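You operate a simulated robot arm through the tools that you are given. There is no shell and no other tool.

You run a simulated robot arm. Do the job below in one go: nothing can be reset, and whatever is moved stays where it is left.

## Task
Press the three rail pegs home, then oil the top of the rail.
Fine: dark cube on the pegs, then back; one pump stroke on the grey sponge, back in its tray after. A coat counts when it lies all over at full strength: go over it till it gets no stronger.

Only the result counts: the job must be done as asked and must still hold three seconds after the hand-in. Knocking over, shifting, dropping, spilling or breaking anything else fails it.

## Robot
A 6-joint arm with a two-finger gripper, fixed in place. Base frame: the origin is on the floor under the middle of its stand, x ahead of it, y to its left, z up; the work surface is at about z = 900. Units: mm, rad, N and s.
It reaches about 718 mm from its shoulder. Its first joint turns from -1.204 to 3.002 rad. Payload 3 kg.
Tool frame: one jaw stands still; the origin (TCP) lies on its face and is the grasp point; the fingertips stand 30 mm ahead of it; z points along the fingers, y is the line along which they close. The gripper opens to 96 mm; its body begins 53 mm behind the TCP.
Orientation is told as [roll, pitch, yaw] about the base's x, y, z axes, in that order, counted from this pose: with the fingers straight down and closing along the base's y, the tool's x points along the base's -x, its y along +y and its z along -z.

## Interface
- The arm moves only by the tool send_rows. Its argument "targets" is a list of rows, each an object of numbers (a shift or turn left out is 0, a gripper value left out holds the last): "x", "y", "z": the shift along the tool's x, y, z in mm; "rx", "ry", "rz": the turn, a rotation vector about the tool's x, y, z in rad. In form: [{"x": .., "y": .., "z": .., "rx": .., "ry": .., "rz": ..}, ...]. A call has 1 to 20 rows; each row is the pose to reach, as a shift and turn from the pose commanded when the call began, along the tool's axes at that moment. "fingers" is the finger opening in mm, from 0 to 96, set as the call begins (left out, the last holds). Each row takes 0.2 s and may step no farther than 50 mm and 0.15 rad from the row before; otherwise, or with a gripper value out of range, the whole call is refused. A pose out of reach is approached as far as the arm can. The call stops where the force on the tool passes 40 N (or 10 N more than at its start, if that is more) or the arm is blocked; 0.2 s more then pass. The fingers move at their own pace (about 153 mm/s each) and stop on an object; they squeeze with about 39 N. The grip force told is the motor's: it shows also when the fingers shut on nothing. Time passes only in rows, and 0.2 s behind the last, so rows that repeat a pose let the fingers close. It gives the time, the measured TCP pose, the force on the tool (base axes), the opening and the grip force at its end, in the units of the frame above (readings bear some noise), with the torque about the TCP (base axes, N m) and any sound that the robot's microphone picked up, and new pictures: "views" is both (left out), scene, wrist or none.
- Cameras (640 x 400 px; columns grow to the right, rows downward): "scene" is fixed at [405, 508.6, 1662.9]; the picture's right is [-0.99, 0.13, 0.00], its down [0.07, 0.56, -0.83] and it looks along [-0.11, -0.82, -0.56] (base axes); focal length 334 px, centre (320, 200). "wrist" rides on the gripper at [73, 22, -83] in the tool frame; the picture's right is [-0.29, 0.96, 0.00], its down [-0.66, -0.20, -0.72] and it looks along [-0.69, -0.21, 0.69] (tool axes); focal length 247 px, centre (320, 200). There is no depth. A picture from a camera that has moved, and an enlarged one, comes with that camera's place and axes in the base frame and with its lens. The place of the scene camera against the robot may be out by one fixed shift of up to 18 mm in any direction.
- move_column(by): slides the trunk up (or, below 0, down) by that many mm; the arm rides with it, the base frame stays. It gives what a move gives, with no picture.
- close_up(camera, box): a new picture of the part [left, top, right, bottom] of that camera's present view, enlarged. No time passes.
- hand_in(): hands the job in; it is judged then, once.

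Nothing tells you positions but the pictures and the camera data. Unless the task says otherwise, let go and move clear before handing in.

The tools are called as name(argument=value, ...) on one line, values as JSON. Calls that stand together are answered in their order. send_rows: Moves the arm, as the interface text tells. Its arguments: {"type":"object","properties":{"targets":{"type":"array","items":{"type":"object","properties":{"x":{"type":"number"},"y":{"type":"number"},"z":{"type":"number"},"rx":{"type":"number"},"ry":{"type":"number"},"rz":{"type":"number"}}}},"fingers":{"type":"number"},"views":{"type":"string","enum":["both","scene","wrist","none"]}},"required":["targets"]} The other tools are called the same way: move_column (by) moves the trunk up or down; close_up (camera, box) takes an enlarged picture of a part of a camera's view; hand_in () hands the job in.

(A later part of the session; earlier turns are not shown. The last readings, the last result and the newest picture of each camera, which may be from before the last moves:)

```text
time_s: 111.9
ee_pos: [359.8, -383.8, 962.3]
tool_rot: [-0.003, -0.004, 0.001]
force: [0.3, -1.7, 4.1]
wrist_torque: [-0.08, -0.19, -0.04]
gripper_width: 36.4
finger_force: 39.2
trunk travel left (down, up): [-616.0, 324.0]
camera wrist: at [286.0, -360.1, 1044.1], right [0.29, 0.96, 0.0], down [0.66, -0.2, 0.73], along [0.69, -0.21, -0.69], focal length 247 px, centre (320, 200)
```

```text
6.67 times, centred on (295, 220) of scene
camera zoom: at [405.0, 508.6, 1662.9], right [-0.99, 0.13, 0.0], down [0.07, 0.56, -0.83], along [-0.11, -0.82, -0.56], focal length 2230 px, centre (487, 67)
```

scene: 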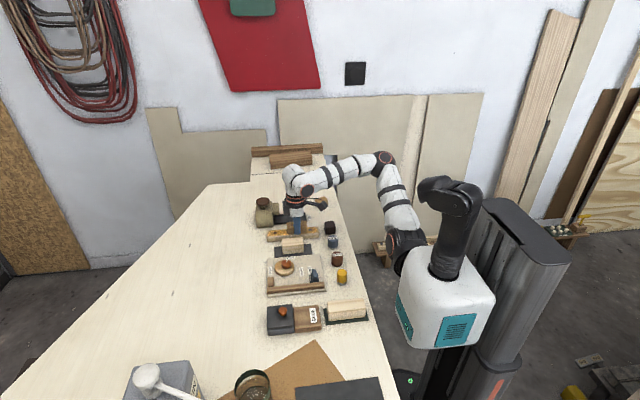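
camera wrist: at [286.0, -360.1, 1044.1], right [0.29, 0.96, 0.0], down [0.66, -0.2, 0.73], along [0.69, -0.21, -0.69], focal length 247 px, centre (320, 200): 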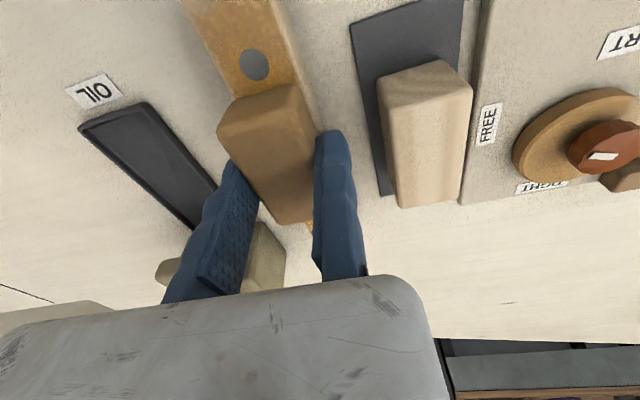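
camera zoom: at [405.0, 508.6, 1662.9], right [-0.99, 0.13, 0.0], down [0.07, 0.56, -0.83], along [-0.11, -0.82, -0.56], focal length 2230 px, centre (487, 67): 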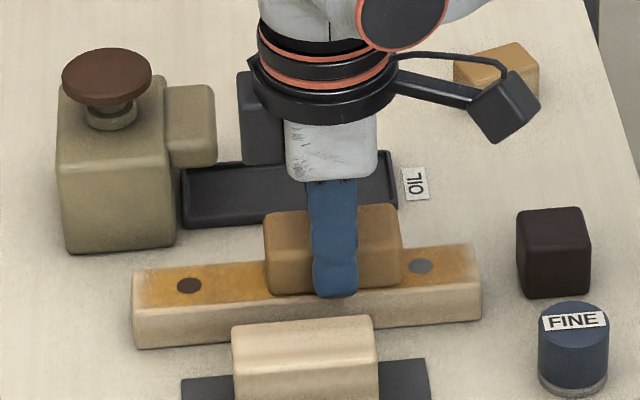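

I'll lift clear and inspect the whole rail top.

move_column(by=70)

send_rows(targets=[{"z": 0}], views="both")

close_up(camera="scene", box=[260, 220, 325, 250])

close_up(camera="scene", box=[295, 220, 330, 242])

close_up(camera="scene", box=[262, 222, 297, 246])

```text
time_s: 112.9
ee_pos: [361.4, -383.9, 1031.4]
tool_rot: [-0.001, -0.005, 0.0]
force: [-0.4, 0.0, -0.9]
wrist_torque: [0.01, 0.0, 0.01]
gripper_width: 36.6
finger_force: 39.3
trunk travel left (down, up): [-686.0, 254.0]
```

```text
time_s: 113.3
ee_pos: [361.0, -384.0, 1031.1]
tool_rot: [-0.003, -0.006, -0.001]
force: [0.3, -0.3, -1.3]
wrist_torque: [0.0, 0.01, 0.02]
gripper_width: 36.5
finger_force: 39.0
trunk travel left (down, up): [-686.0, 254.0]
camera wrist: at [286.8, -360.5, 1113.9], right [0.29, 0.96, 0.0], down [0.66, -0.2, 0.73], along [0.69, -0.21, -0.69], focal length 247 px, centre (320, 200)
```

scene: 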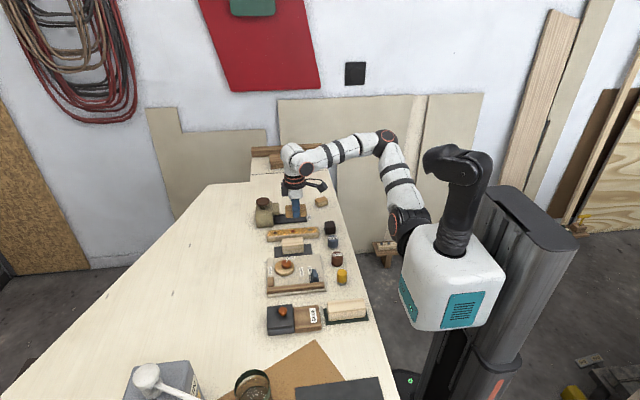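
wrist: 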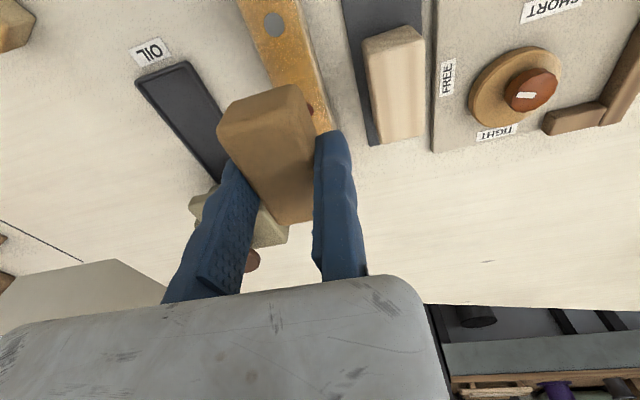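

```text
9.85 times, centred on (292, 235) of scene
camera zoom: at [405.0, 508.6, 1662.9], right [-0.99, 0.13, 0.0], down [0.07, 0.56, -0.83], along [-0.11, -0.82, -0.56], focal length 3293 px, centre (591, -145)
```

zoom: 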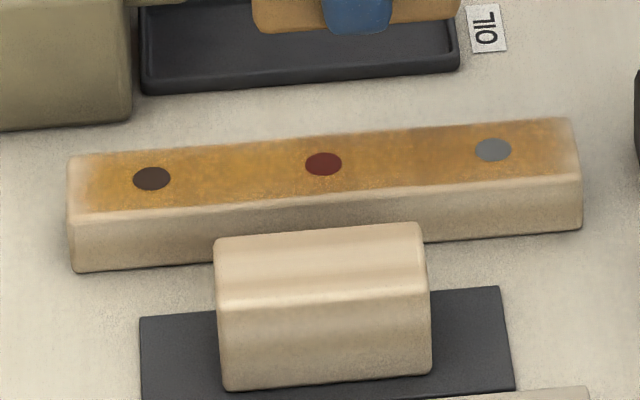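

```text
16.00 times, centred on (312, 231) of scene
camera zoom: at [405.0, 508.6, 1662.9], right [-0.99, 0.13, 0.0], down [0.07, 0.56, -0.83], along [-0.11, -0.82, -0.56], focal length 5351 px, centre (440, -296)
```

zoom: 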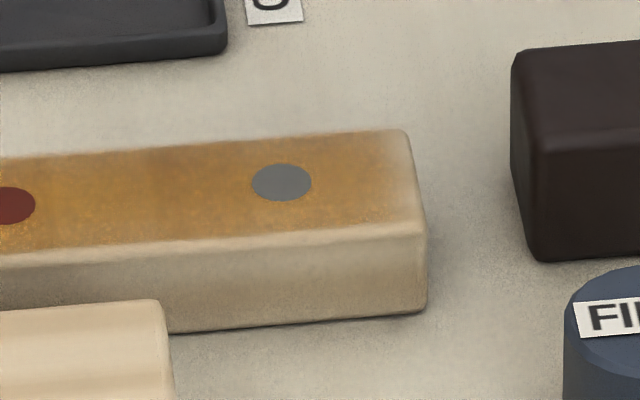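

```text
16.00 times, centred on (280, 234) of scene
camera zoom: at [405.0, 508.6, 1662.9], right [-0.99, 0.13, 0.0], down [0.07, 0.56, -0.83], along [-0.11, -0.82, -0.56], focal length 5351 px, centre (968, -344)
```

zoom: 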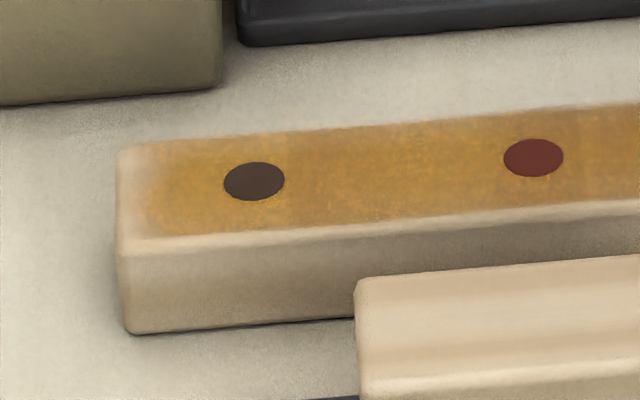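

The coat is strong across most of the top, but both ends and the +y edge are fainter. I'll work those: first the near end, with the trunk lowered so I can reach x ≈ 300 without touching the cube.

send_rows(targets=[{"x": 13, "y": 1, "z": -35}, {"x": 26, "y": 2, "z": -70}, {"x": 39, "y": 3, "z": -105}, {"x": 51, "y": 4, "z": -140}, {"x": 51, "y": 4, "z": -140}], views="none")

move_column(by=-165)

send_rows(targets=[{"z": 10}, {"z": 25}, {"z": 37}, {"z": 40}, {"z": 42}], views="scene")

close_up(camera="scene", box=[270, 195, 350, 255])

```text
time_s: 114.5
ee_pos: [309.8, -379.7, 1172.5]
tool_rot: [0.0, -0.004, -0.001]
force: [0.0, 0.0, -1.3]
wrist_torque: [0.07, 0.0, 0.01]
gripper_width: 36.4
finger_force: 39.0
trunk travel left (down, up): [-686.0, 254.0]
```

```text
time_s: 116.4
ee_pos: [309.3, -378.6, 1005.7]
tool_rot: [0.0, -0.006, 0.001]
force: [-0.8, -0.1, -0.2]
wrist_torque: [0.01, -0.02, -0.01]
gripper_width: 36.6
finger_force: 38.8
trunk travel left (down, up): [-521.0, 419.0]
```

```text
time_s: 117.6
ee_pos: [310.2, -378.4, 964.4]
tool_rot: [-0.002, -0.005, 0.0]
force: [-0.5, -0.7, 0.1]
wrist_torque: [0.0, 0.0, -0.02]
gripper_width: 36.3
finger_force: 38.9
trunk travel left (down, up): [-521.0, 419.0]
```

scene: 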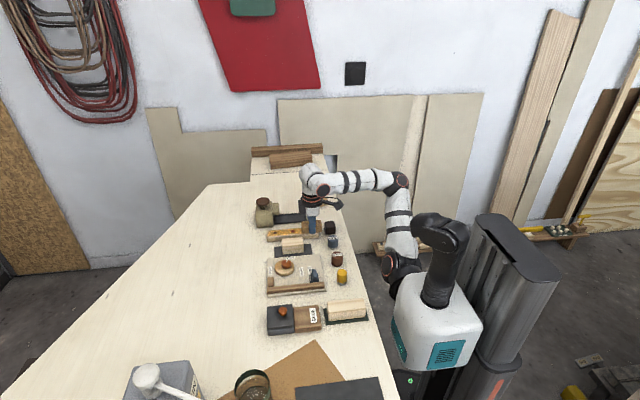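

```text
6.67 times, centred on (310, 225) of scene
camera zoom: at [405.0, 508.6, 1662.9], right [-0.99, 0.13, 0.0], down [0.07, 0.56, -0.83], along [-0.11, -0.82, -0.56], focal length 2230 px, centre (387, 33)
```

zoom: 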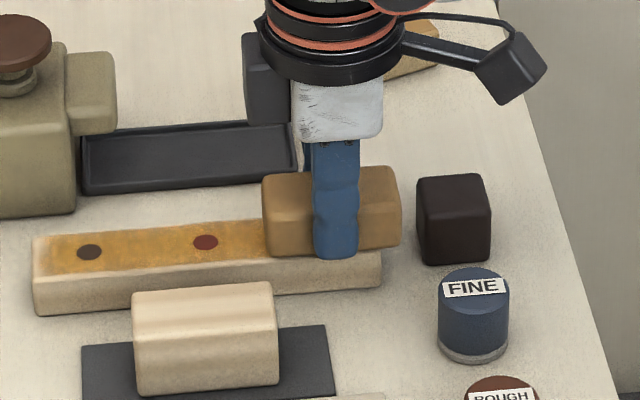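

The sponge's near end is already close to the cube, so I'll measure that gap precisely before going further.

close_up(camera="scene", box=[302, 210, 342, 235])

send_rows(targets=[{"z": 0}], views="wrist")

close_up(camera="wrist", box=[200, 20, 360, 150])

```text
16.00 times, centred on (322, 222) of scene
camera zoom: at [405.0, 508.6, 1662.9], right [-0.99, 0.13, 0.0], down [0.07, 0.56, -0.83], along [-0.11, -0.82, -0.56], focal length 5351 px, centre (288, -160)
```

zoom: 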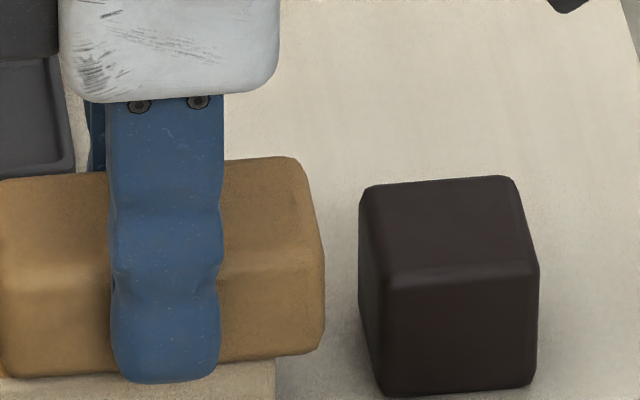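

```text
time_s: 118.0
ee_pos: [310.3, -378.7, 964.6]
tool_rot: [-0.001, -0.007, 0.001]
force: [-0.5, -0.8, 0.6]
wrist_torque: [0.03, 0.0, 0.0]
gripper_width: 36.6
finger_force: 39.2
trunk travel left (down, up): [-521.0, 419.0]
camera wrist: at [235.4, -355.0, 1046.0], right [0.29, 0.96, 0.0], down [0.66, -0.2, 0.73], along [0.69, -0.21, -0.69], focal length 247 px, centre (320, 200)
```

wrist: 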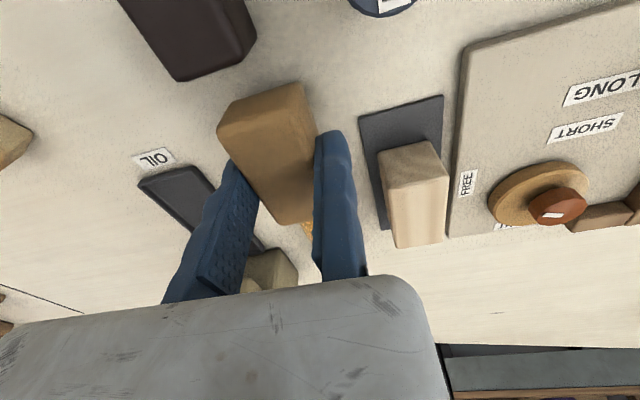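

```text
3.08 times, centred on (280, 85) of wrist
camera zoom: at [235.4, -355.0, 1046.0], right [0.29, 0.96, 0.0], down [0.66, -0.2, 0.73], along [0.69, -0.21, -0.69], focal length 760 px, centre (443, 554)
```

zoom: 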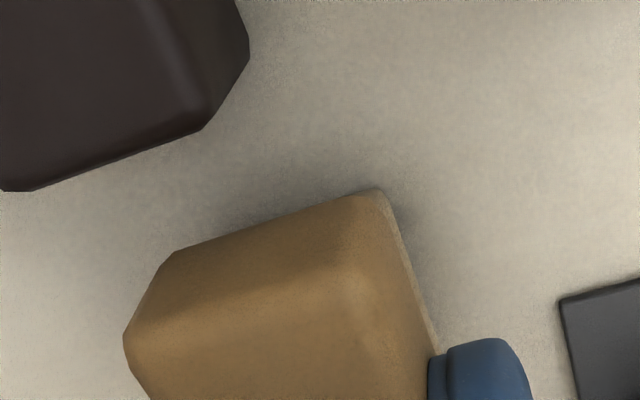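

The gap is about 15 mm at x = 310, so going to x ≈ 301 is safe. I'll lower to contact and make short end strokes.

send_rows(targets=[{"z": 0.7}, {"z": 1.4}, {"z": 2.1}, {"z": 2.8}, {"z": 2.8}], views="none")

```text
time_s: 119.2
ee_pos: [309.3, -378.4, 961.9]
tool_rot: [-0.004, -0.005, 0.001]
force: [1.5, -1.6, 5.7]
wrist_torque: [-0.15, -0.28, -0.03]
gripper_width: 36.8
finger_force: 38.5
trunk travel left (down, up): [-521.0, 419.0]
```

The contact torque shows the sponge's far end is bearing and its near end is slightly lifted. I'll tilt the tool a little (0.03 rad) to press the near end, and stroke over the end in several lanes.

send_rows(targets=[{"z": -0.5, "ry": -0.015}, {"z": -0.5, "ry": -0.03}, {"x": 4, "z": -0.5, "ry": -0.03}, {"x": 8, "z": -0.5, "ry": -0.03}], views="none")

```text
time_s: 120.2
ee_pos: [302.3, -378.1, 961.9]
tool_rot: [-0.002, -0.036, -0.001]
force: [0.5, -0.5, 2.5]
wrist_torque: [-0.02, 0.03, 0.01]
gripper_width: 36.4
finger_force: 38.6
trunk travel left (down, up): [-521.0, 419.0]
```

send_rows(targets=[{"z": 0.6}, {"x": -14, "z": 1.1}, {"x": -28, "z": 1.6}, {"x": -14, "z": 1.1}, {"x": 0, "z": 0.6}, {"x": 0, "y": -6, "z": 0.6}, {"x": -14, "y": -6, "z": 1.1}, {"x": -28, "y": -6, "z": 1.6}, {"x": -14, "y": -6, "z": 1.1}, {"x": 0, "y": -6, "z": 0.6}, {"x": 0, "y": 5, "z": 0.6}, {"x": -14, "y": 5, "z": 1.1}, {"x": -28, "y": 5, "z": 1.6}, {"x": -14, "y": 5, "z": 1.1}, {"x": 0, "y": 5, "z": 0.6}], views="scene")

close_up(camera="scene", box=[270, 195, 350, 255])

```text
time_s: 123.4
ee_pos: [302.1, -372.6, 961.6]
tool_rot: [-0.003, -0.033, 0.002]
force: [2.2, -0.6, 13.7]
wrist_torque: [-0.3, 0.13, 0.11]
gripper_width: 36.5
finger_force: 39.2
trunk travel left (down, up): [-521.0, 419.0]
```

scene: 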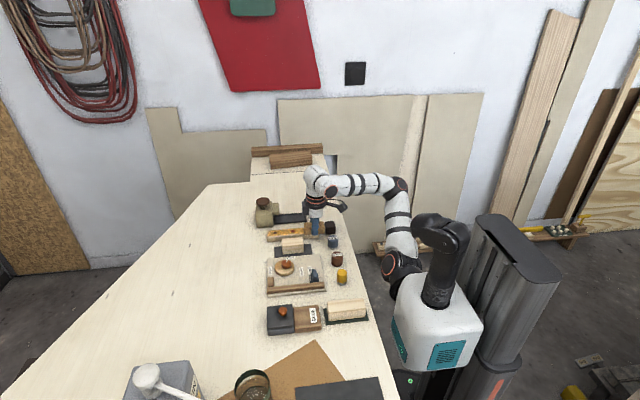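

```text
6.67 times, centred on (310, 225) of scene
camera zoom: at [405.0, 508.6, 1662.9], right [-0.99, 0.13, 0.0], down [0.07, 0.56, -0.83], along [-0.11, -0.82, -0.56], focal length 2230 px, centre (387, 33)
```

zoom: 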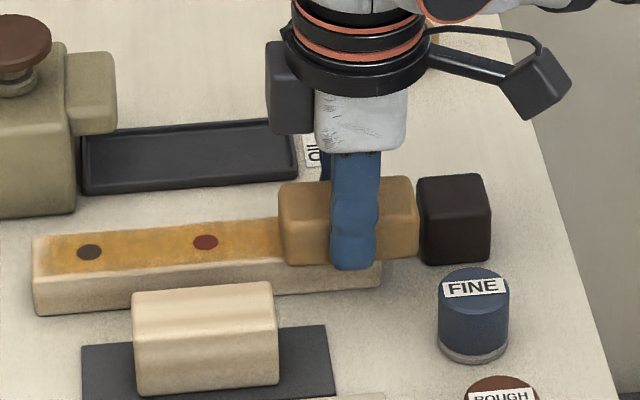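

send_rows(targets=[{"z": -10}, {"z": -30}, {"z": -45}, {"z": -45}], views="none")

close_up(camera="scene", box=[290, 215, 332, 245])

close_up(camera="scene", box=[262, 220, 332, 250])

```text
time_s: 124.4
ee_pos: [300.8, -372.1, 1006.5]
tool_rot: [-0.002, -0.035, 0.0]
force: [-0.2, 0.4, -0.7]
wrist_torque: [0.03, -0.02, -0.03]
gripper_width: 36.6
finger_force: 39.0
trunk travel left (down, up): [-521.0, 419.0]
```

```text
13.33 times, centred on (311, 230) of scene
camera zoom: at [405.0, 508.6, 1662.9], right [-0.99, 0.13, 0.0], down [0.07, 0.56, -0.83], along [-0.11, -0.82, -0.56], focal length 4459 px, centre (440, -200)
```

zoom: 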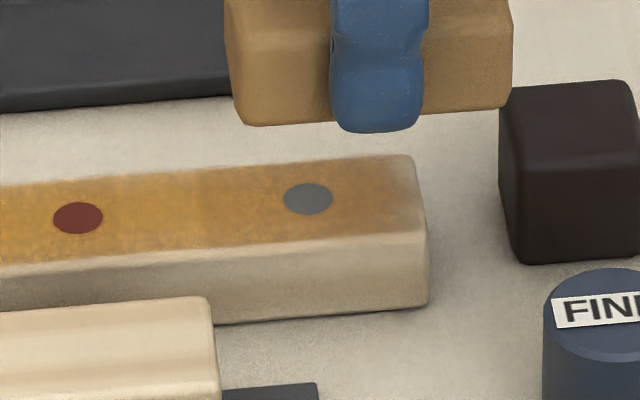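

```text
9.14 times, centred on (297, 235) of scene
camera zoom: at [405.0, 508.6, 1662.9], right [-0.99, 0.13, 0.0], down [0.07, 0.56, -0.83], along [-0.11, -0.82, -0.56], focal length 3058 px, centre (530, -120)
```

zoom: 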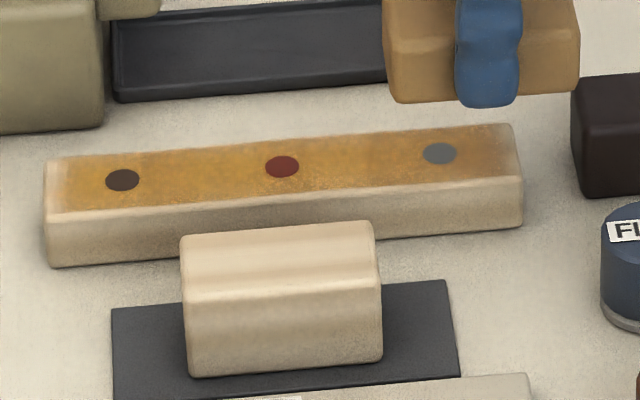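

The near end is much better but still fades in the last few millimetres and along the +y edge. I'll go back and rub the end crosswise several times.

send_rows(targets=[{"x": 0.5, "z": 20}, {"x": 1, "z": 38}, {"x": 1.5, "z": 42}, {"x": 2, "z": 44}, {"x": 2, "z": 45}], views="none")

```text
time_s: 125.6
ee_pos: [298.5, -373.8, 962.3]
tool_rot: [-0.003, -0.034, -0.001]
force: [-0.3, 0.5, 0.2]
wrist_torque: [0.01, -0.02, 0.0]
gripper_width: 36.7
finger_force: 38.9
trunk travel left (down, up): [-521.0, 419.0]
```

send_rows(targets=[{"x": -1.5, "z": 0.6}, {"x": -1.5, "z": 1.2}, {"x": -1.5, "z": 1.2}], views="none")

```text
time_s: 126.4
ee_pos: [299.4, -373.3, 961.9]
tool_rot: [-0.005, -0.036, -0.002]
force: [2.1, -4.0, 15.7]
wrist_torque: [-0.43, 0.15, 0.14]
gripper_width: 36.7
finger_force: 38.7
trunk travel left (down, up): [-521.0, 419.0]
```

send_rows(targets=[{"y": -7, "z": -0.3}, {"y": -14, "z": -0.3}, {"y": -20, "z": -0.3}, {"y": -11, "z": -0.3}, {"y": -2, "z": -0.3}, {"y": 7, "z": -0.3}, {"y": -2, "z": -0.3}, {"y": -11, "z": -0.3}, {"y": -20, "z": -0.3}, {"y": -11, "z": -0.3}, {"y": -2, "z": -0.3}, {"y": 7, "z": -0.3}, {"y": -2, "z": -0.3}, {"y": -11, "z": -0.3}, {"y": -20, "z": -0.3}, {"y": -11, "z": -0.3}, {"y": -2, "z": -0.3}, {"y": 7, "z": -0.3}, {"y": 0, "z": -0.3}], views="none")

send_rows(targets=[{"z": -10}, {"z": -30}, {"x": -15, "z": -45}, {"x": -15, "z": -45}], views="both")

close_up(camera="scene", box=[290, 215, 332, 245])

close_up(camera="wrist", box=[200, 20, 400, 160])

```text
time_s: 130.4
ee_pos: [301.1, -374.3, 961.8]
tool_rot: [-0.002, -0.037, -0.001]
force: [-0.2, 0.0, -0.4]
wrist_torque: [-0.02, 0.01, 0.02]
gripper_width: 36.7
finger_force: 39.1
trunk travel left (down, up): [-521.0, 419.0]
```

```text
time_s: 131.4
ee_pos: [314.9, -374.1, 1008.8]
tool_rot: [-0.002, -0.035, 0.001]
force: [-0.2, -0.5, -0.3]
wrist_torque: [0.01, -0.02, 0.0]
gripper_width: 37.1
finger_force: 39.0
trunk travel left (down, up): [-521.0, 419.0]
camera wrist: at [237.5, -350.6, 1088.5], right [0.29, 0.96, 0.01], down [0.63, -0.2, 0.75], along [0.72, -0.21, -0.67], focal length 247 px, centre (320, 200)
```

scene: 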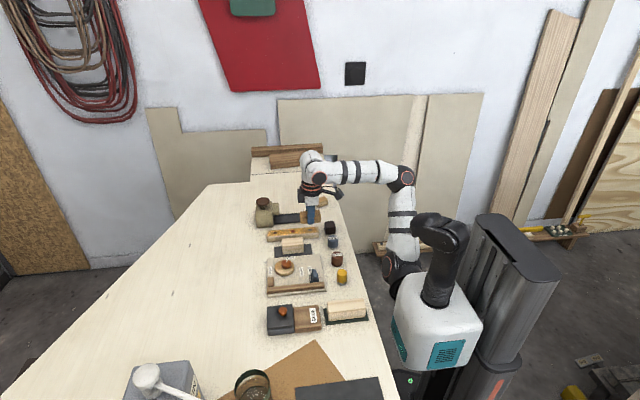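
wrist: 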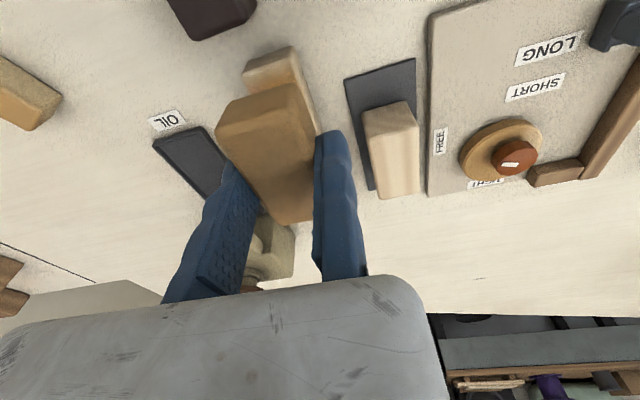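

```text
13.33 times, centred on (311, 230) of scene
camera zoom: at [405.0, 508.6, 1662.9], right [-0.99, 0.13, 0.0], down [0.07, 0.56, -0.83], along [-0.11, -0.82, -0.56], focal length 4459 px, centre (440, -200)
```

zoom: 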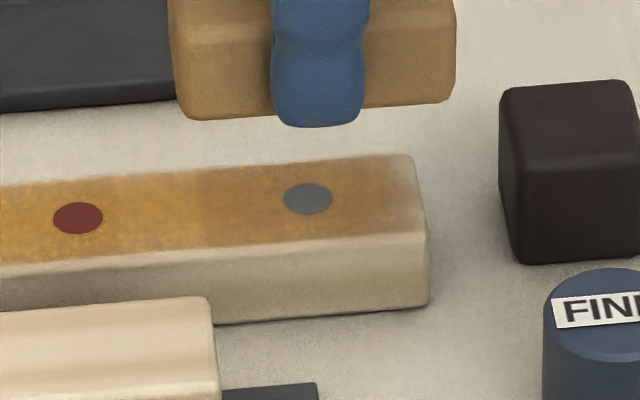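

```text
2.86 times, centred on (300, 90) of wrist
camera zoom: at [237.5, -350.6, 1088.5], right [0.29, 0.96, 0.01], down [0.63, -0.2, 0.75], along [0.72, -0.21, -0.67], focal length 706 px, centre (377, 514)
```

zoom: 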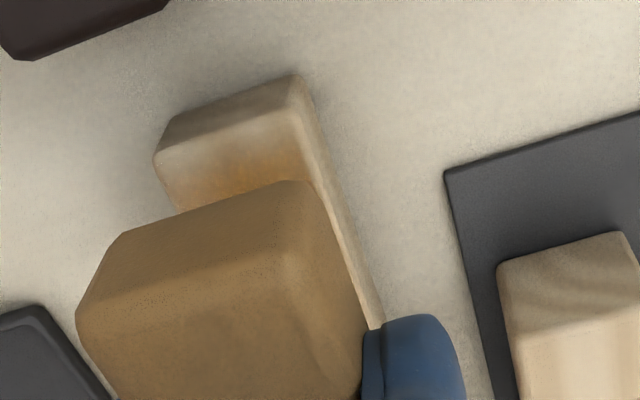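

I'll step back along x to get an unobstructed wrist view of the near end.

send_rows(targets=[{"x": -15, "y": -3, "z": 4, "ry": 0.017}, {"x": -31, "y": -7, "z": 8, "ry": 0.034}, {"x": -31, "y": -7, "z": 8, "ry": 0.034}], views="wrist")

close_up(camera="wrist", box=[200, 0, 340, 110])

```text
time_s: 132.2
ee_pos: [345.8, -381.1, 1000.9]
tool_rot: [-0.002, -0.001, 0.0]
force: [0.4, 0.0, -0.9]
wrist_torque: [0.0, -0.04, 0.02]
gripper_width: 36.9
finger_force: 38.4
trunk travel left (down, up): [-521.0, 419.0]
camera wrist: at [271.4, -357.6, 1082.4], right [0.29, 0.96, 0.0], down [0.66, -0.2, 0.72], along [0.69, -0.21, -0.69], focal length 247 px, centre (320, 200)
```

wrist: 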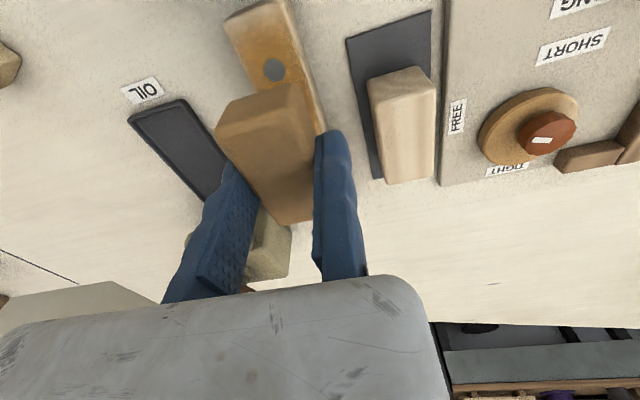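

```text
3.64 times, centred on (270, 55) of wrist
camera zoom: at [271.4, -357.6, 1082.4], right [0.29, 0.96, 0.0], down [0.66, -0.2, 0.72], along [0.69, -0.21, -0.69], focal length 898 px, centre (502, 727)
```

zoom: 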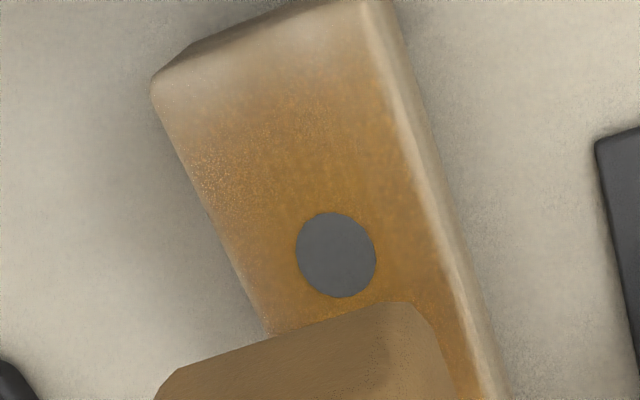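

The view shows the coat fading over the last 10 mm because the sponge sits slightly pitched in the grip with its near end raised. I'll tilt the tool 0.06 rad so that end presses, and rub the end again.

send_rows(targets=[{"x": 20, "z": 0, "ry": -0.03}, {"x": 43, "z": 0, "ry": -0.06}, {"x": 43, "z": 20, "ry": -0.06}, {"x": 43, "z": 36, "ry": -0.06}, {"x": 43, "z": 36, "ry": -0.06}], views="none")

```text
time_s: 133.4
ee_pos: [301.4, -378.1, 965.3]
tool_rot: [-0.001, -0.062, 0.0]
force: [-0.7, 0.7, 0.2]
wrist_torque: [-0.01, 0.0, -0.02]
gripper_width: 36.6
finger_force: 38.8
trunk travel left (down, up): [-521.0, 419.0]
```

send_rows(targets=[{"y": -3, "z": 0.8}, {"y": -3, "z": 1.6}, {"y": -3, "z": 2.4}, {"y": -3, "z": 2.9}], views="none")

```text
time_s: 134.4
ee_pos: [302.4, -383.4, 962.3]
tool_rot: [-0.003, -0.063, -0.001]
force: [1.7, -1.0, 10.3]
wrist_torque: [-0.17, 0.12, 0.04]
gripper_width: 36.7
finger_force: 38.6
trunk travel left (down, up): [-521.0, 419.0]
```

send_rows(targets=[{"x": 2, "z": -0.1}, {"x": -5, "z": 0.3}, {"x": -12, "z": 0.75}, {"x": -5, "z": 0.3}, {"x": 2, "z": -0.1}, {"x": 2, "y": -6, "z": 0}, {"x": -5, "y": -6, "z": 0.4}, {"x": -12, "y": -6, "z": 0.85}, {"x": -5, "y": -6, "z": 0.4}, {"x": 2, "y": -6, "z": 0}, {"x": 2, "y": 4, "z": 0}, {"x": -5, "y": 4, "z": 0.4}, {"x": -12, "y": 4, "z": 0.85}, {"x": -5, "y": 4, "z": 0.4}, {"x": 2, "y": 4, "z": 0}], views="none")

```text
time_s: 137.6
ee_pos: [300.7, -376.7, 960.5]
tool_rot: [-0.004, -0.061, 0.0]
force: [4.6, -0.2, 17.9]
wrist_torque: [-0.33, 0.16, 0.12]
gripper_width: 36.4
finger_force: 39.1
trunk travel left (down, up): [-521.0, 419.0]
```

send_rows(targets=[{"x": -6, "z": 0.1}, {"x": -13, "z": 0.5}, {"x": -6, "z": 0.1}, {"x": 0, "z": -0.3}, {"x": 0, "y": 5, "z": -0.3}, {"x": -6, "y": 5, "z": 0.1}, {"x": -13, "y": 5, "z": 0.5}, {"x": -6, "y": 5, "z": 0.1}, {"x": 0, "y": 5, "z": -0.3}, {"x": 0, "y": -4, "z": -0.3}, {"x": 0, "y": -12, "z": -0.3}, {"x": -6, "y": -12, "z": 0.1}, {"x": -13, "y": -12, "z": 0.5}, {"x": -6, "y": -12, "z": 0.1}, {"x": 0, "y": -12, "z": -0.3}, {"x": -6, "y": -12, "z": 0.1}, {"x": 0, "y": -12, "z": -0.3}], views="none")

send_rows(targets=[{"z": -10}, {"z": -38}, {"x": -20, "y": 4, "z": -38, "ry": 0.03}, {"x": -45, "y": 8, "z": -36, "ry": 0.06}, {"x": -45, "y": 8, "z": -36, "ry": 0.06}], views="wrist")

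close_up(camera="wrist", box=[200, 0, 340, 110])

close_up(camera="scene", box=[290, 215, 332, 245])

```text
time_s: 141.2
ee_pos: [299.6, -391.8, 960.1]
tool_rot: [-0.004, -0.062, 0.0]
force: [2.4, 0.4, 6.7]
wrist_torque: [-0.08, 0.04, 0.03]
gripper_width: 36.5
finger_force: 38.9
trunk travel left (down, up): [-521.0, 419.0]
```

```text
time_s: 142.4
ee_pos: [341.0, -383.7, 999.1]
tool_rot: [-0.002, -0.003, 0.001]
force: [0.1, -0.9, 0.0]
wrist_torque: [-0.02, -0.04, 0.02]
gripper_width: 37.0
finger_force: 38.5
trunk travel left (down, up): [-521.0, 419.0]
camera wrist: at [266.9, -359.9, 1080.8], right [0.29, 0.96, 0.0], down [0.66, -0.2, 0.72], along [0.69, -0.21, -0.69], focal length 247 px, centre (320, 200)
```

wrist: 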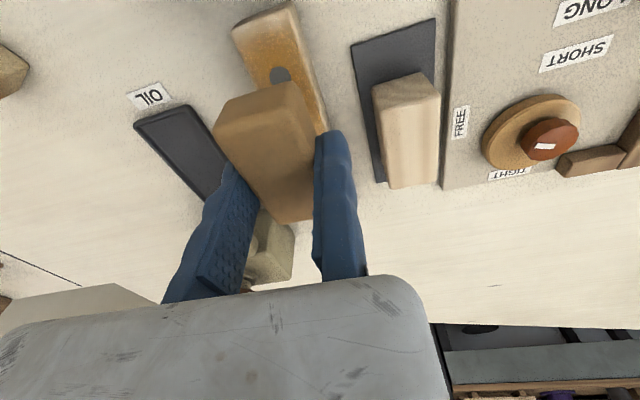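

```text
3.64 times, centred on (270, 55) of wrist
camera zoom: at [266.9, -359.9, 1080.8], right [0.29, 0.96, 0.0], down [0.66, -0.2, 0.72], along [0.69, -0.21, -0.69], focal length 898 px, centre (502, 727)
```

zoom: 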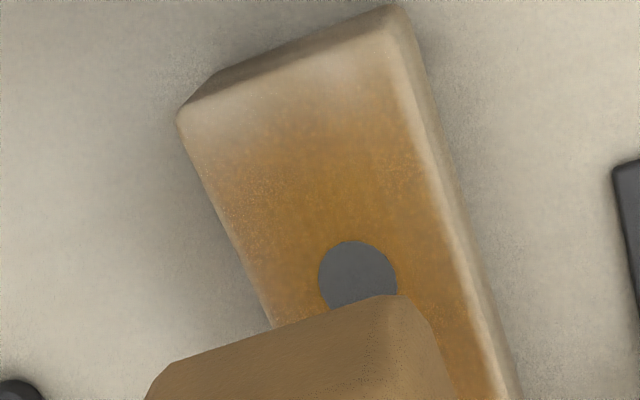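

```text
13.33 times, centred on (311, 230) of scene
camera zoom: at [405.0, 508.6, 1662.9], right [-0.99, 0.13, 0.0], down [0.07, 0.56, -0.83], along [-0.11, -0.82, -0.56], focal length 4459 px, centre (440, -200)
```

zoom: 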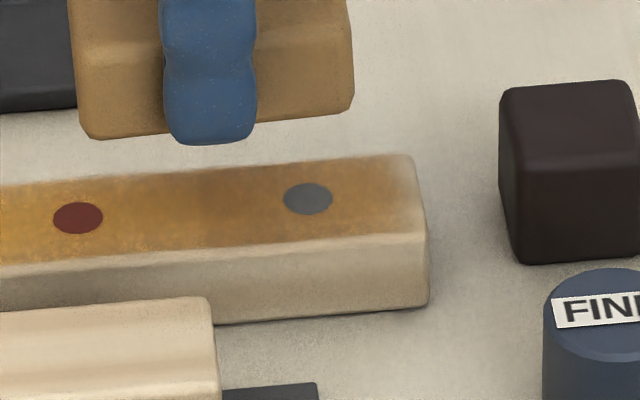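

The near end still fades over the last few millimetres and more rubbing hardly changes it. I'll do the far end, going well past it, and compare to see whether that fade is just how the edge looks.

move_column(by=155)

send_rows(targets=[{"x": -17, "y": 0, "z": 34}, {"x": -34, "y": 1, "z": 68}, {"x": -51, "y": 1, "z": 102}, {"x": -68, "y": 2, "z": 136}, {"x": -84, "y": 2, "z": 169}, {"x": -84, "y": 2, "z": 169}], views="none")

send_rows(targets=[{"z": 10}, {"z": 18}, {"z": 21}, {"z": 23}, {"z": 23}], views="scene")

close_up(camera="scene", box=[245, 195, 325, 250])

```text
time_s: 144.2
ee_pos: [341.7, -383.2, 1152.7]
tool_rot: [-0.002, 0.001, 0.001]
force: [-0.7, 1.0, -0.4]
wrist_torque: [0.0, -0.01, 0.02]
gripper_width: 36.9
finger_force: 38.4
trunk travel left (down, up): [-676.0, 264.0]
```

```text
time_s: 145.6
ee_pos: [426.5, -385.7, 984.4]
tool_rot: [-0.001, -0.003, 0.001]
force: [0.6, 0.2, -1.0]
wrist_torque: [-0.02, 0.01, 0.01]
gripper_width: 36.5
finger_force: 39.2
trunk travel left (down, up): [-676.0, 264.0]
```

```text
time_s: 146.8
ee_pos: [424.2, -381.7, 961.4]
tool_rot: [-0.003, 0.0, 0.001]
force: [1.7, -1.0, 5.6]
wrist_torque: [-0.1, -0.23, -0.04]
gripper_width: 36.7
finger_force: 39.0
trunk travel left (down, up): [-676.0, 264.0]
```

scene: 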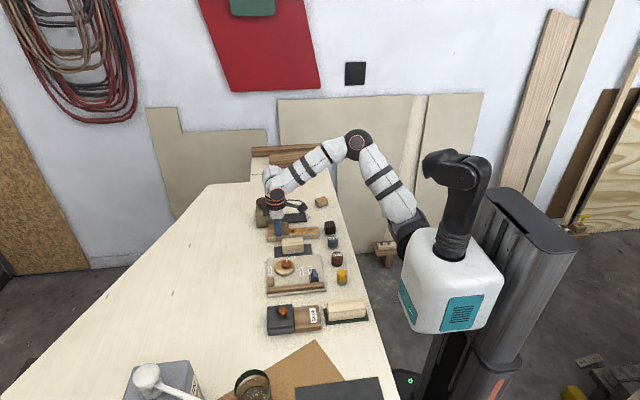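

```text
7.27 times, centred on (285, 222) of scene
camera zoom: at [405.0, 508.6, 1662.9], right [-0.99, 0.13, 0.0], down [0.07, 0.56, -0.83], along [-0.11, -0.82, -0.56], focal length 2432 px, centre (574, 36)
```

zoom: 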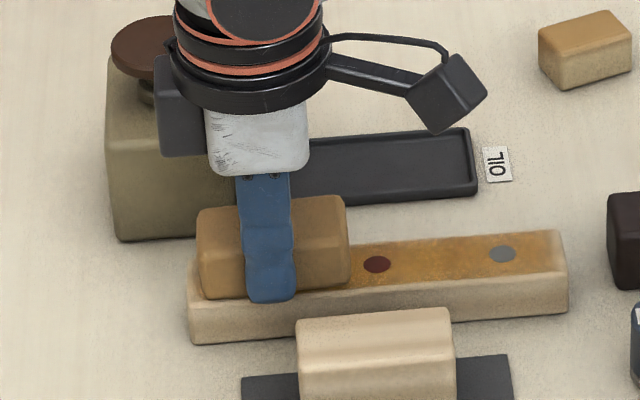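

send_rows(targets=[{"x": -7, "z": 0.2}, {"x": -14, "z": 0.2}, {"x": -21, "z": 0.2}, {"x": -14, "z": 0.2}, {"x": -7, "z": 0.2}, {"x": 0, "z": 0.2}, {"x": -7, "y": 5, "z": 0.2}, {"x": -14, "y": 5, "z": 0.2}, {"x": -21, "y": 5, "z": 0.2}, {"x": -14, "y": 5, "z": 0.2}, {"x": -7, "y": 5, "z": 0.2}, {"x": -7, "y": -6, "z": 0.2}, {"x": -14, "y": -6, "z": 0.2}, {"x": -21, "y": -6, "z": 0.2}, {"x": -14, "y": -6, "z": 0.2}, {"x": -7, "y": -6, "z": 0.2}], views="scene")

close_up(camera="scene", box=[245, 195, 325, 250])

```text
time_s: 150.2
ee_pos: [430.2, -385.5, 960.3]
tool_rot: [-0.001, -0.002, -0.001]
force: [0.6, -0.5, 6.9]
wrist_torque: [-0.15, -0.24, -0.01]
gripper_width: 36.6
finger_force: 39.3
out of reach, approached as far as the arm can: row 9
trunk travel left (down, up): [-676.0, 264.0]
```

scene: 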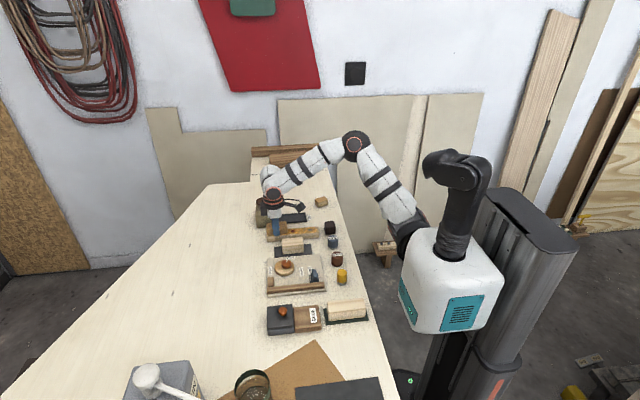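

```text
7.27 times, centred on (285, 222) of scene
camera zoom: at [405.0, 508.6, 1662.9], right [-0.99, 0.13, 0.0], down [0.07, 0.56, -0.83], along [-0.11, -0.82, -0.56], focal length 2432 px, centre (574, 36)
```

zoom: 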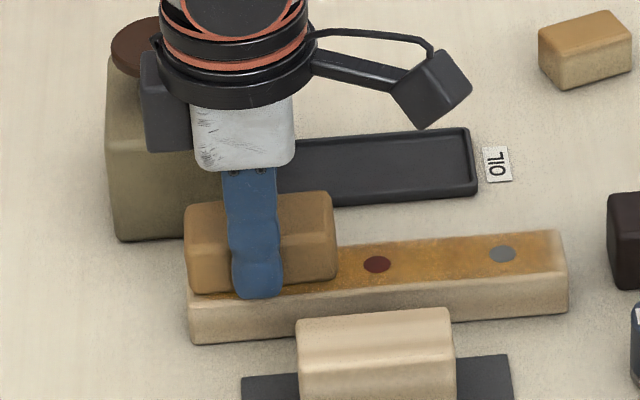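

send_rows(targets=[{"x": -7, "z": 0.2}, {"x": -14, "z": 0.2}, {"x": -7, "z": 0.2}, {"x": 2, "z": 0.2}, {"x": 2, "y": 7, "z": 0.2}, {"x": -6, "y": 7, "z": 0.2}, {"x": -12, "y": 7, "z": 0.2}, {"x": -5, "y": 7, "z": 0.2}, {"x": 2, "y": 10, "z": 0.2}, {"x": -5, "y": 10, "z": 0.2}, {"x": -11, "y": 10, "z": 0.2}, {"x": -11, "y": 2, "z": 0.2}, {"x": -13, "y": -6, "z": 0.2}, {"x": -6, "y": -6, "z": 0.2}, {"x": 2, "y": -6, "z": 0.2}, {"x": -6, "y": -6, "z": 0.2}, {"x": -13, "y": -6, "z": 0.2}, {"x": -13, "y": 2, "z": 0.2}], views="none")

move_column(by=60)

close_up(camera="scene", box=[262, 222, 297, 246])

close_up(camera="scene", box=[262, 220, 332, 250])

close_up(camera="scene", box=[295, 220, 330, 242])

```text
time_s: 154.0
ee_pos: [444.5, -385.1, 961.3]
tool_rot: [-0.002, -0.003, 0.001]
force: [-1.6, -1.1, 4.0]
wrist_torque: [-0.09, -0.06, -0.04]
gripper_width: 36.4
finger_force: 39.1
out of reach, approached as far as the arm can: row 11
trunk travel left (down, up): [-676.0, 264.0]
```

```text
time_s: 155.0
ee_pos: [446.2, -386.8, 1019.6]
tool_rot: [-0.003, 0.0, 0.0]
force: [0.9, 0.8, -0.3]
wrist_torque: [0.02, 0.0, 0.04]
gripper_width: 36.6
finger_force: 39.2
trunk travel left (down, up): [-736.0, 204.0]
```

```text
16.00 times, centred on (280, 234) of scene
camera zoom: at [405.0, 508.6, 1662.9], right [-0.99, 0.13, 0.0], down [0.07, 0.56, -0.83], along [-0.11, -0.82, -0.56], focal length 5351 px, centre (968, -344)
```

zoom: 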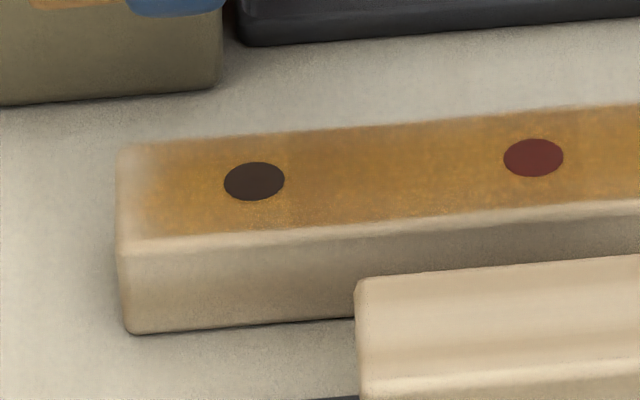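

```text
9.14 times, centred on (297, 235) of scene
camera zoom: at [405.0, 508.6, 1662.9], right [-0.99, 0.13, 0.0], down [0.07, 0.56, -0.83], along [-0.11, -0.82, -0.56], focal length 3058 px, centre (530, -120)
```

zoom: 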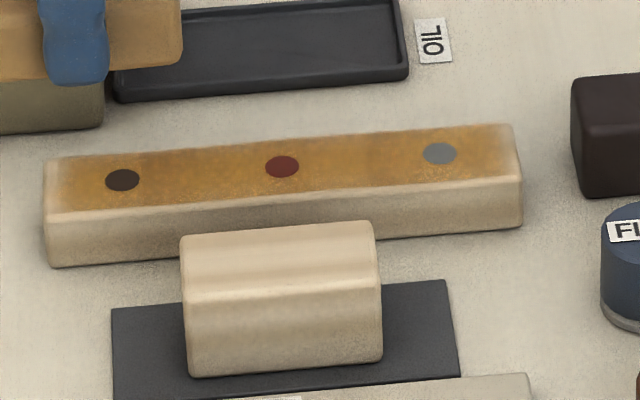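

```text
16.00 times, centred on (312, 231) of scene
camera zoom: at [405.0, 508.6, 1662.9], right [-0.99, 0.13, 0.0], down [0.07, 0.56, -0.83], along [-0.11, -0.82, -0.56], focal length 5351 px, centre (440, -296)
```

zoom: 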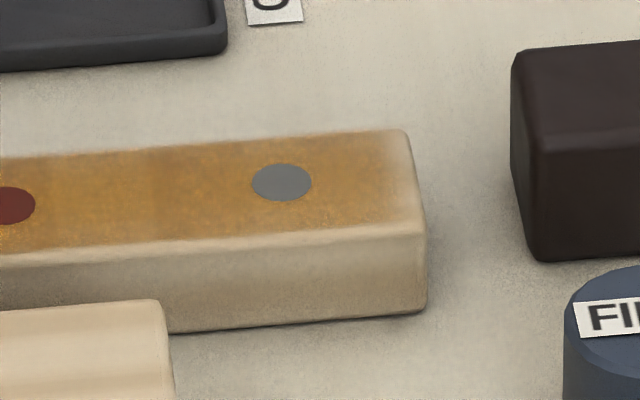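

Both ends now show the same soft border, so it may just be how the edge renders. To be sure nothing gets stronger, I'll make another set of passes on the far half and compare the pictures.

send_rows(targets=[{"x": 8, "y": 3, "z": 30}, {"x": 16, "y": 5, "z": 54}, {"x": 16, "y": 5, "z": 57}, {"x": 16, "y": 5, "z": 59}, {"x": 16, "y": 5, "z": 60}], views="none")

```text
time_s: 156.2
ee_pos: [431.0, -382.3, 962.0]
tool_rot: [-0.002, -0.002, 0.001]
force: [-0.2, 0.0, 1.2]
wrist_torque: [0.01, -0.03, 0.0]
gripper_width: 36.6
finger_force: 39.3
trunk travel left (down, up): [-736.0, 204.0]
```

send_rows(targets=[{"z": 0.6}, {"z": 1.2}, {"x": -8, "z": 1.2}, {"x": -16, "z": 1.2}, {"x": -8, "z": 1.2}, {"x": 2, "z": 1.2}, {"x": -8, "y": -5, "z": 1.2}, {"x": -16, "y": -5, "z": 1.2}, {"x": -8, "y": -5, "z": 1.2}, {"x": 2, "y": -5, "z": 1.2}, {"x": -8, "y": 5, "z": 1.2}, {"x": -16, "y": 5, "z": 1.2}, {"x": -8, "y": 5, "z": 1.2}, {"x": 2, "y": 5, "z": 1.2}, {"x": -8, "y": 8, "z": 1.2}, {"x": -16, "y": 8, "z": 1.2}, {"x": -6, "y": 8, "z": 1.2}], views="none")

send_rows(targets=[{"x": 4}, {"x": 14}, {"x": 24, "y": -4}, {"x": 34, "y": -8}, {"x": 24, "y": -8}, {"x": 14, "y": -8}, {"x": 4, "y": -8}, {"x": -8, "y": -8}, {"x": 4, "y": -12}, {"x": 14, "y": -12}, {"x": 24, "y": -12}, {"x": 14, "y": -12}, {"x": 4, "y": -12}, {"x": -8, "y": -12}], views="none")

```text
time_s: 159.8
ee_pos: [436.5, -374.8, 960.6]
tool_rot: [-0.003, -0.006, 0.0]
force: [3.1, -0.8, 9.3]
wrist_torque: [-0.2, -0.39, 0.06]
gripper_width: 36.5
finger_force: 39.4
out of reach, approached as far as the arm can: row 16
trunk travel left (down, up): [-736.0, 204.0]
```

```text
time_s: 162.8
ee_pos: [443.0, -386.5, 961.5]
tool_rot: [-0.002, -0.001, -0.001]
force: [0.7, 0.3, 2.8]
wrist_torque: [-0.05, -0.07, -0.01]
gripper_width: 36.5
finger_force: 39.2
trunk travel left (down, up): [-736.0, 204.0]
```

move_column(by=60)

close_up(camera="scene", box=[262, 222, 297, 246])

close_up(camera="scene", box=[262, 220, 332, 250])

close_up(camera="scene", box=[264, 226, 280, 240])

close_up(camera="scene", box=[305, 223, 321, 237])

```text
time_s: 163.8
ee_pos: [443.4, -386.5, 1020.7]
tool_rot: [-0.002, -0.002, -0.001]
force: [-0.1, 0.6, 0.0]
wrist_torque: [0.03, -0.04, 0.06]
gripper_width: 36.8
finger_force: 39.0
trunk travel left (down, up): [-796.0, 144.0]
```

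```text
16.00 times, centred on (280, 234) of scene
camera zoom: at [405.0, 508.6, 1662.9], right [-0.99, 0.13, 0.0], down [0.07, 0.56, -0.83], along [-0.11, -0.82, -0.56], focal length 5351 px, centre (968, -344)
```

zoom: 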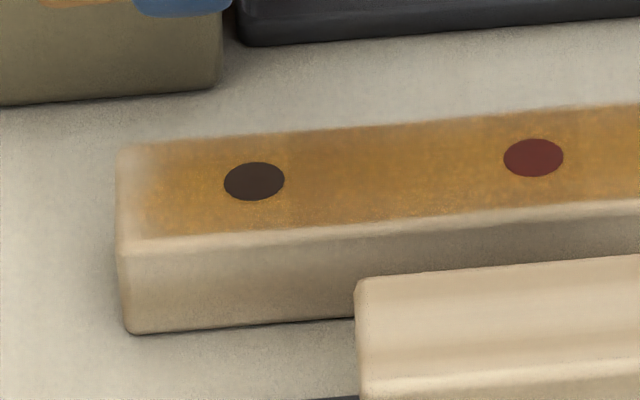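

```text
9.14 times, centred on (297, 235) of scene
camera zoom: at [405.0, 508.6, 1662.9], right [-0.99, 0.13, 0.0], down [0.07, 0.56, -0.83], along [-0.11, -0.82, -0.56], focal length 3058 px, centre (530, -120)
```

zoom: 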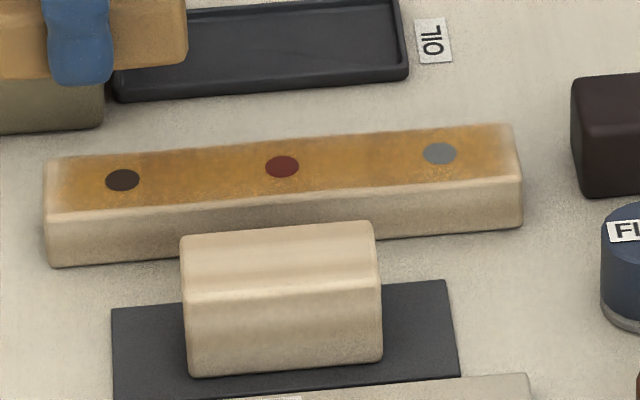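

```text
16.00 times, centred on (272, 233) of scene
camera zoom: at [405.0, 508.6, 1662.9], right [-0.99, 0.13, 0.0], down [0.07, 0.56, -0.83], along [-0.11, -0.82, -0.56], focal length 5351 px, centre (1088, -328)
```

zoom: 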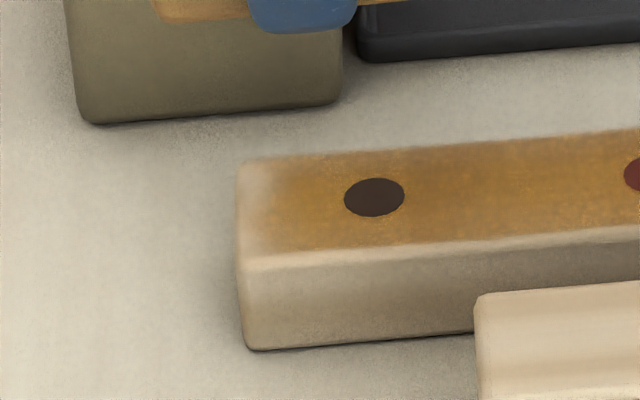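

```text
16.00 times, centred on (313, 230) of scene
camera zoom: at [405.0, 508.6, 1662.9], right [-0.99, 0.13, 0.0], down [0.07, 0.56, -0.83], along [-0.11, -0.82, -0.56], focal length 5351 px, centre (432, -280)
```

zoom: 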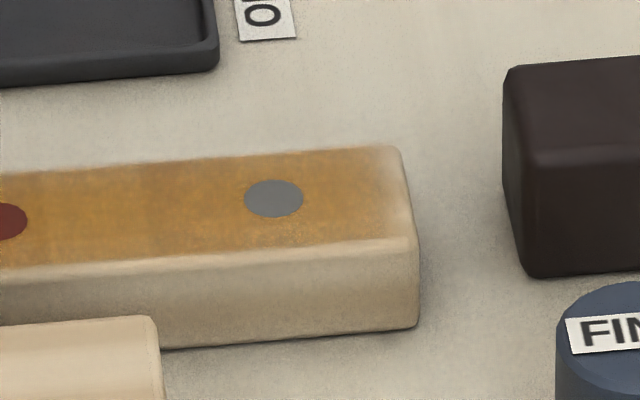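

The far end still looks a little fainter than the near end. I'll take a wrist-camera view of it from the side.

send_rows(targets=[{"x": 6, "y": -16, "z": -25}, {"x": 12, "y": -32, "z": -50}, {"x": 18, "y": -48, "z": -75}, {"x": 23, "y": -64, "z": -100}, {"x": 23, "y": -64, "z": -100}], views="wrist")

close_up(camera="wrist", box=[330, 20, 450, 110])

```text
time_s: 165.0
ee_pos: [421.7, -452.4, 1121.6]
tool_rot: [-0.001, 0.0, 0.001]
force: [0.1, 0.1, -0.6]
wrist_torque: [0.0, 0.0, 0.02]
gripper_width: 36.4
finger_force: 38.9
trunk travel left (down, up): [-796.0, 144.0]
camera wrist: at [347.7, -428.3, 1203.3], right [0.29, 0.96, 0.0], down [0.66, -0.2, 0.72], along [0.69, -0.21, -0.69], focal length 247 px, centre (320, 200)
```

wrist: 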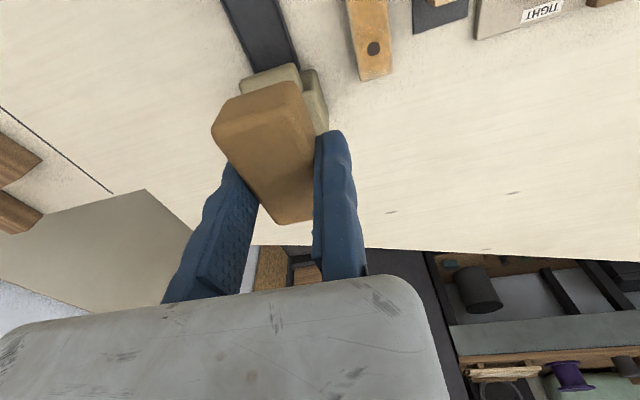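

```text
4.44 times, centred on (390, 65) of wrist
camera zoom: at [347.7, -428.3, 1203.3], right [0.29, 0.96, 0.0], down [0.66, -0.2, 0.72], along [0.69, -0.21, -0.69], focal length 1098 px, centre (9, 800)
```

zoom: 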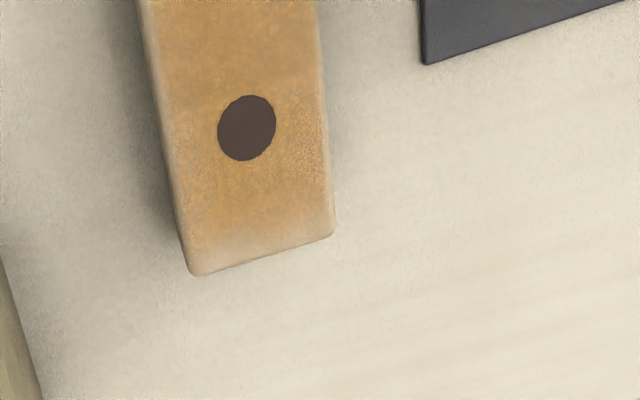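

The far end fades over its last 7 mm or so. I'll test whether it can still get stronger by rubbing crosswise with the sponge centred almost on the edge.

move_column(by=-30)

send_rows(targets=[{"x": -5, "y": 17, "z": 28}, {"x": -10, "y": 35, "z": 56}, {"x": -15, "y": 52, "z": 84}, {"x": -20, "y": 69, "z": 112}, {"x": -20, "y": 69, "z": 120}, {"x": -20, "y": 69, "z": 127}, {"x": -20, "y": 69, "z": 129}], views="none")

```text
time_s: 165.8
ee_pos: [421.4, -451.7, 1092.1]
tool_rot: [-0.003, -0.004, 0.0]
force: [0.0, 0.9, 0.1]
wrist_torque: [-0.04, 0.0, 0.0]
gripper_width: 36.9
finger_force: 38.7
trunk travel left (down, up): [-766.0, 174.0]
```

```text
time_s: 167.4
ee_pos: [440.9, -382.7, 962.0]
tool_rot: [-0.002, -0.003, 0.001]
force: [0.2, 0.0, -0.7]
wrist_torque: [-0.03, 0.02, 0.03]
gripper_width: 36.4
finger_force: 39.1
trunk travel left (down, up): [-766.0, 174.0]
```

send_rows(targets=[{"x": -5, "z": 0.5}, {"x": -11, "z": 1.0}, {"x": -11, "z": 1.8}, {"x": -11, "z": 2.2}], views="none")

```text
time_s: 168.4
ee_pos: [446.6, -386.3, 960.7]
tool_rot: [0.0, -0.005, -0.001]
force: [-0.1, -0.8, -0.4]
wrist_torque: [-0.01, 0.0, -0.02]
gripper_width: 36.4
finger_force: 39.3
out of reach, approached as far as the arm can: row 2, 3, 4
trunk travel left (down, up): [-766.0, 174.0]
```

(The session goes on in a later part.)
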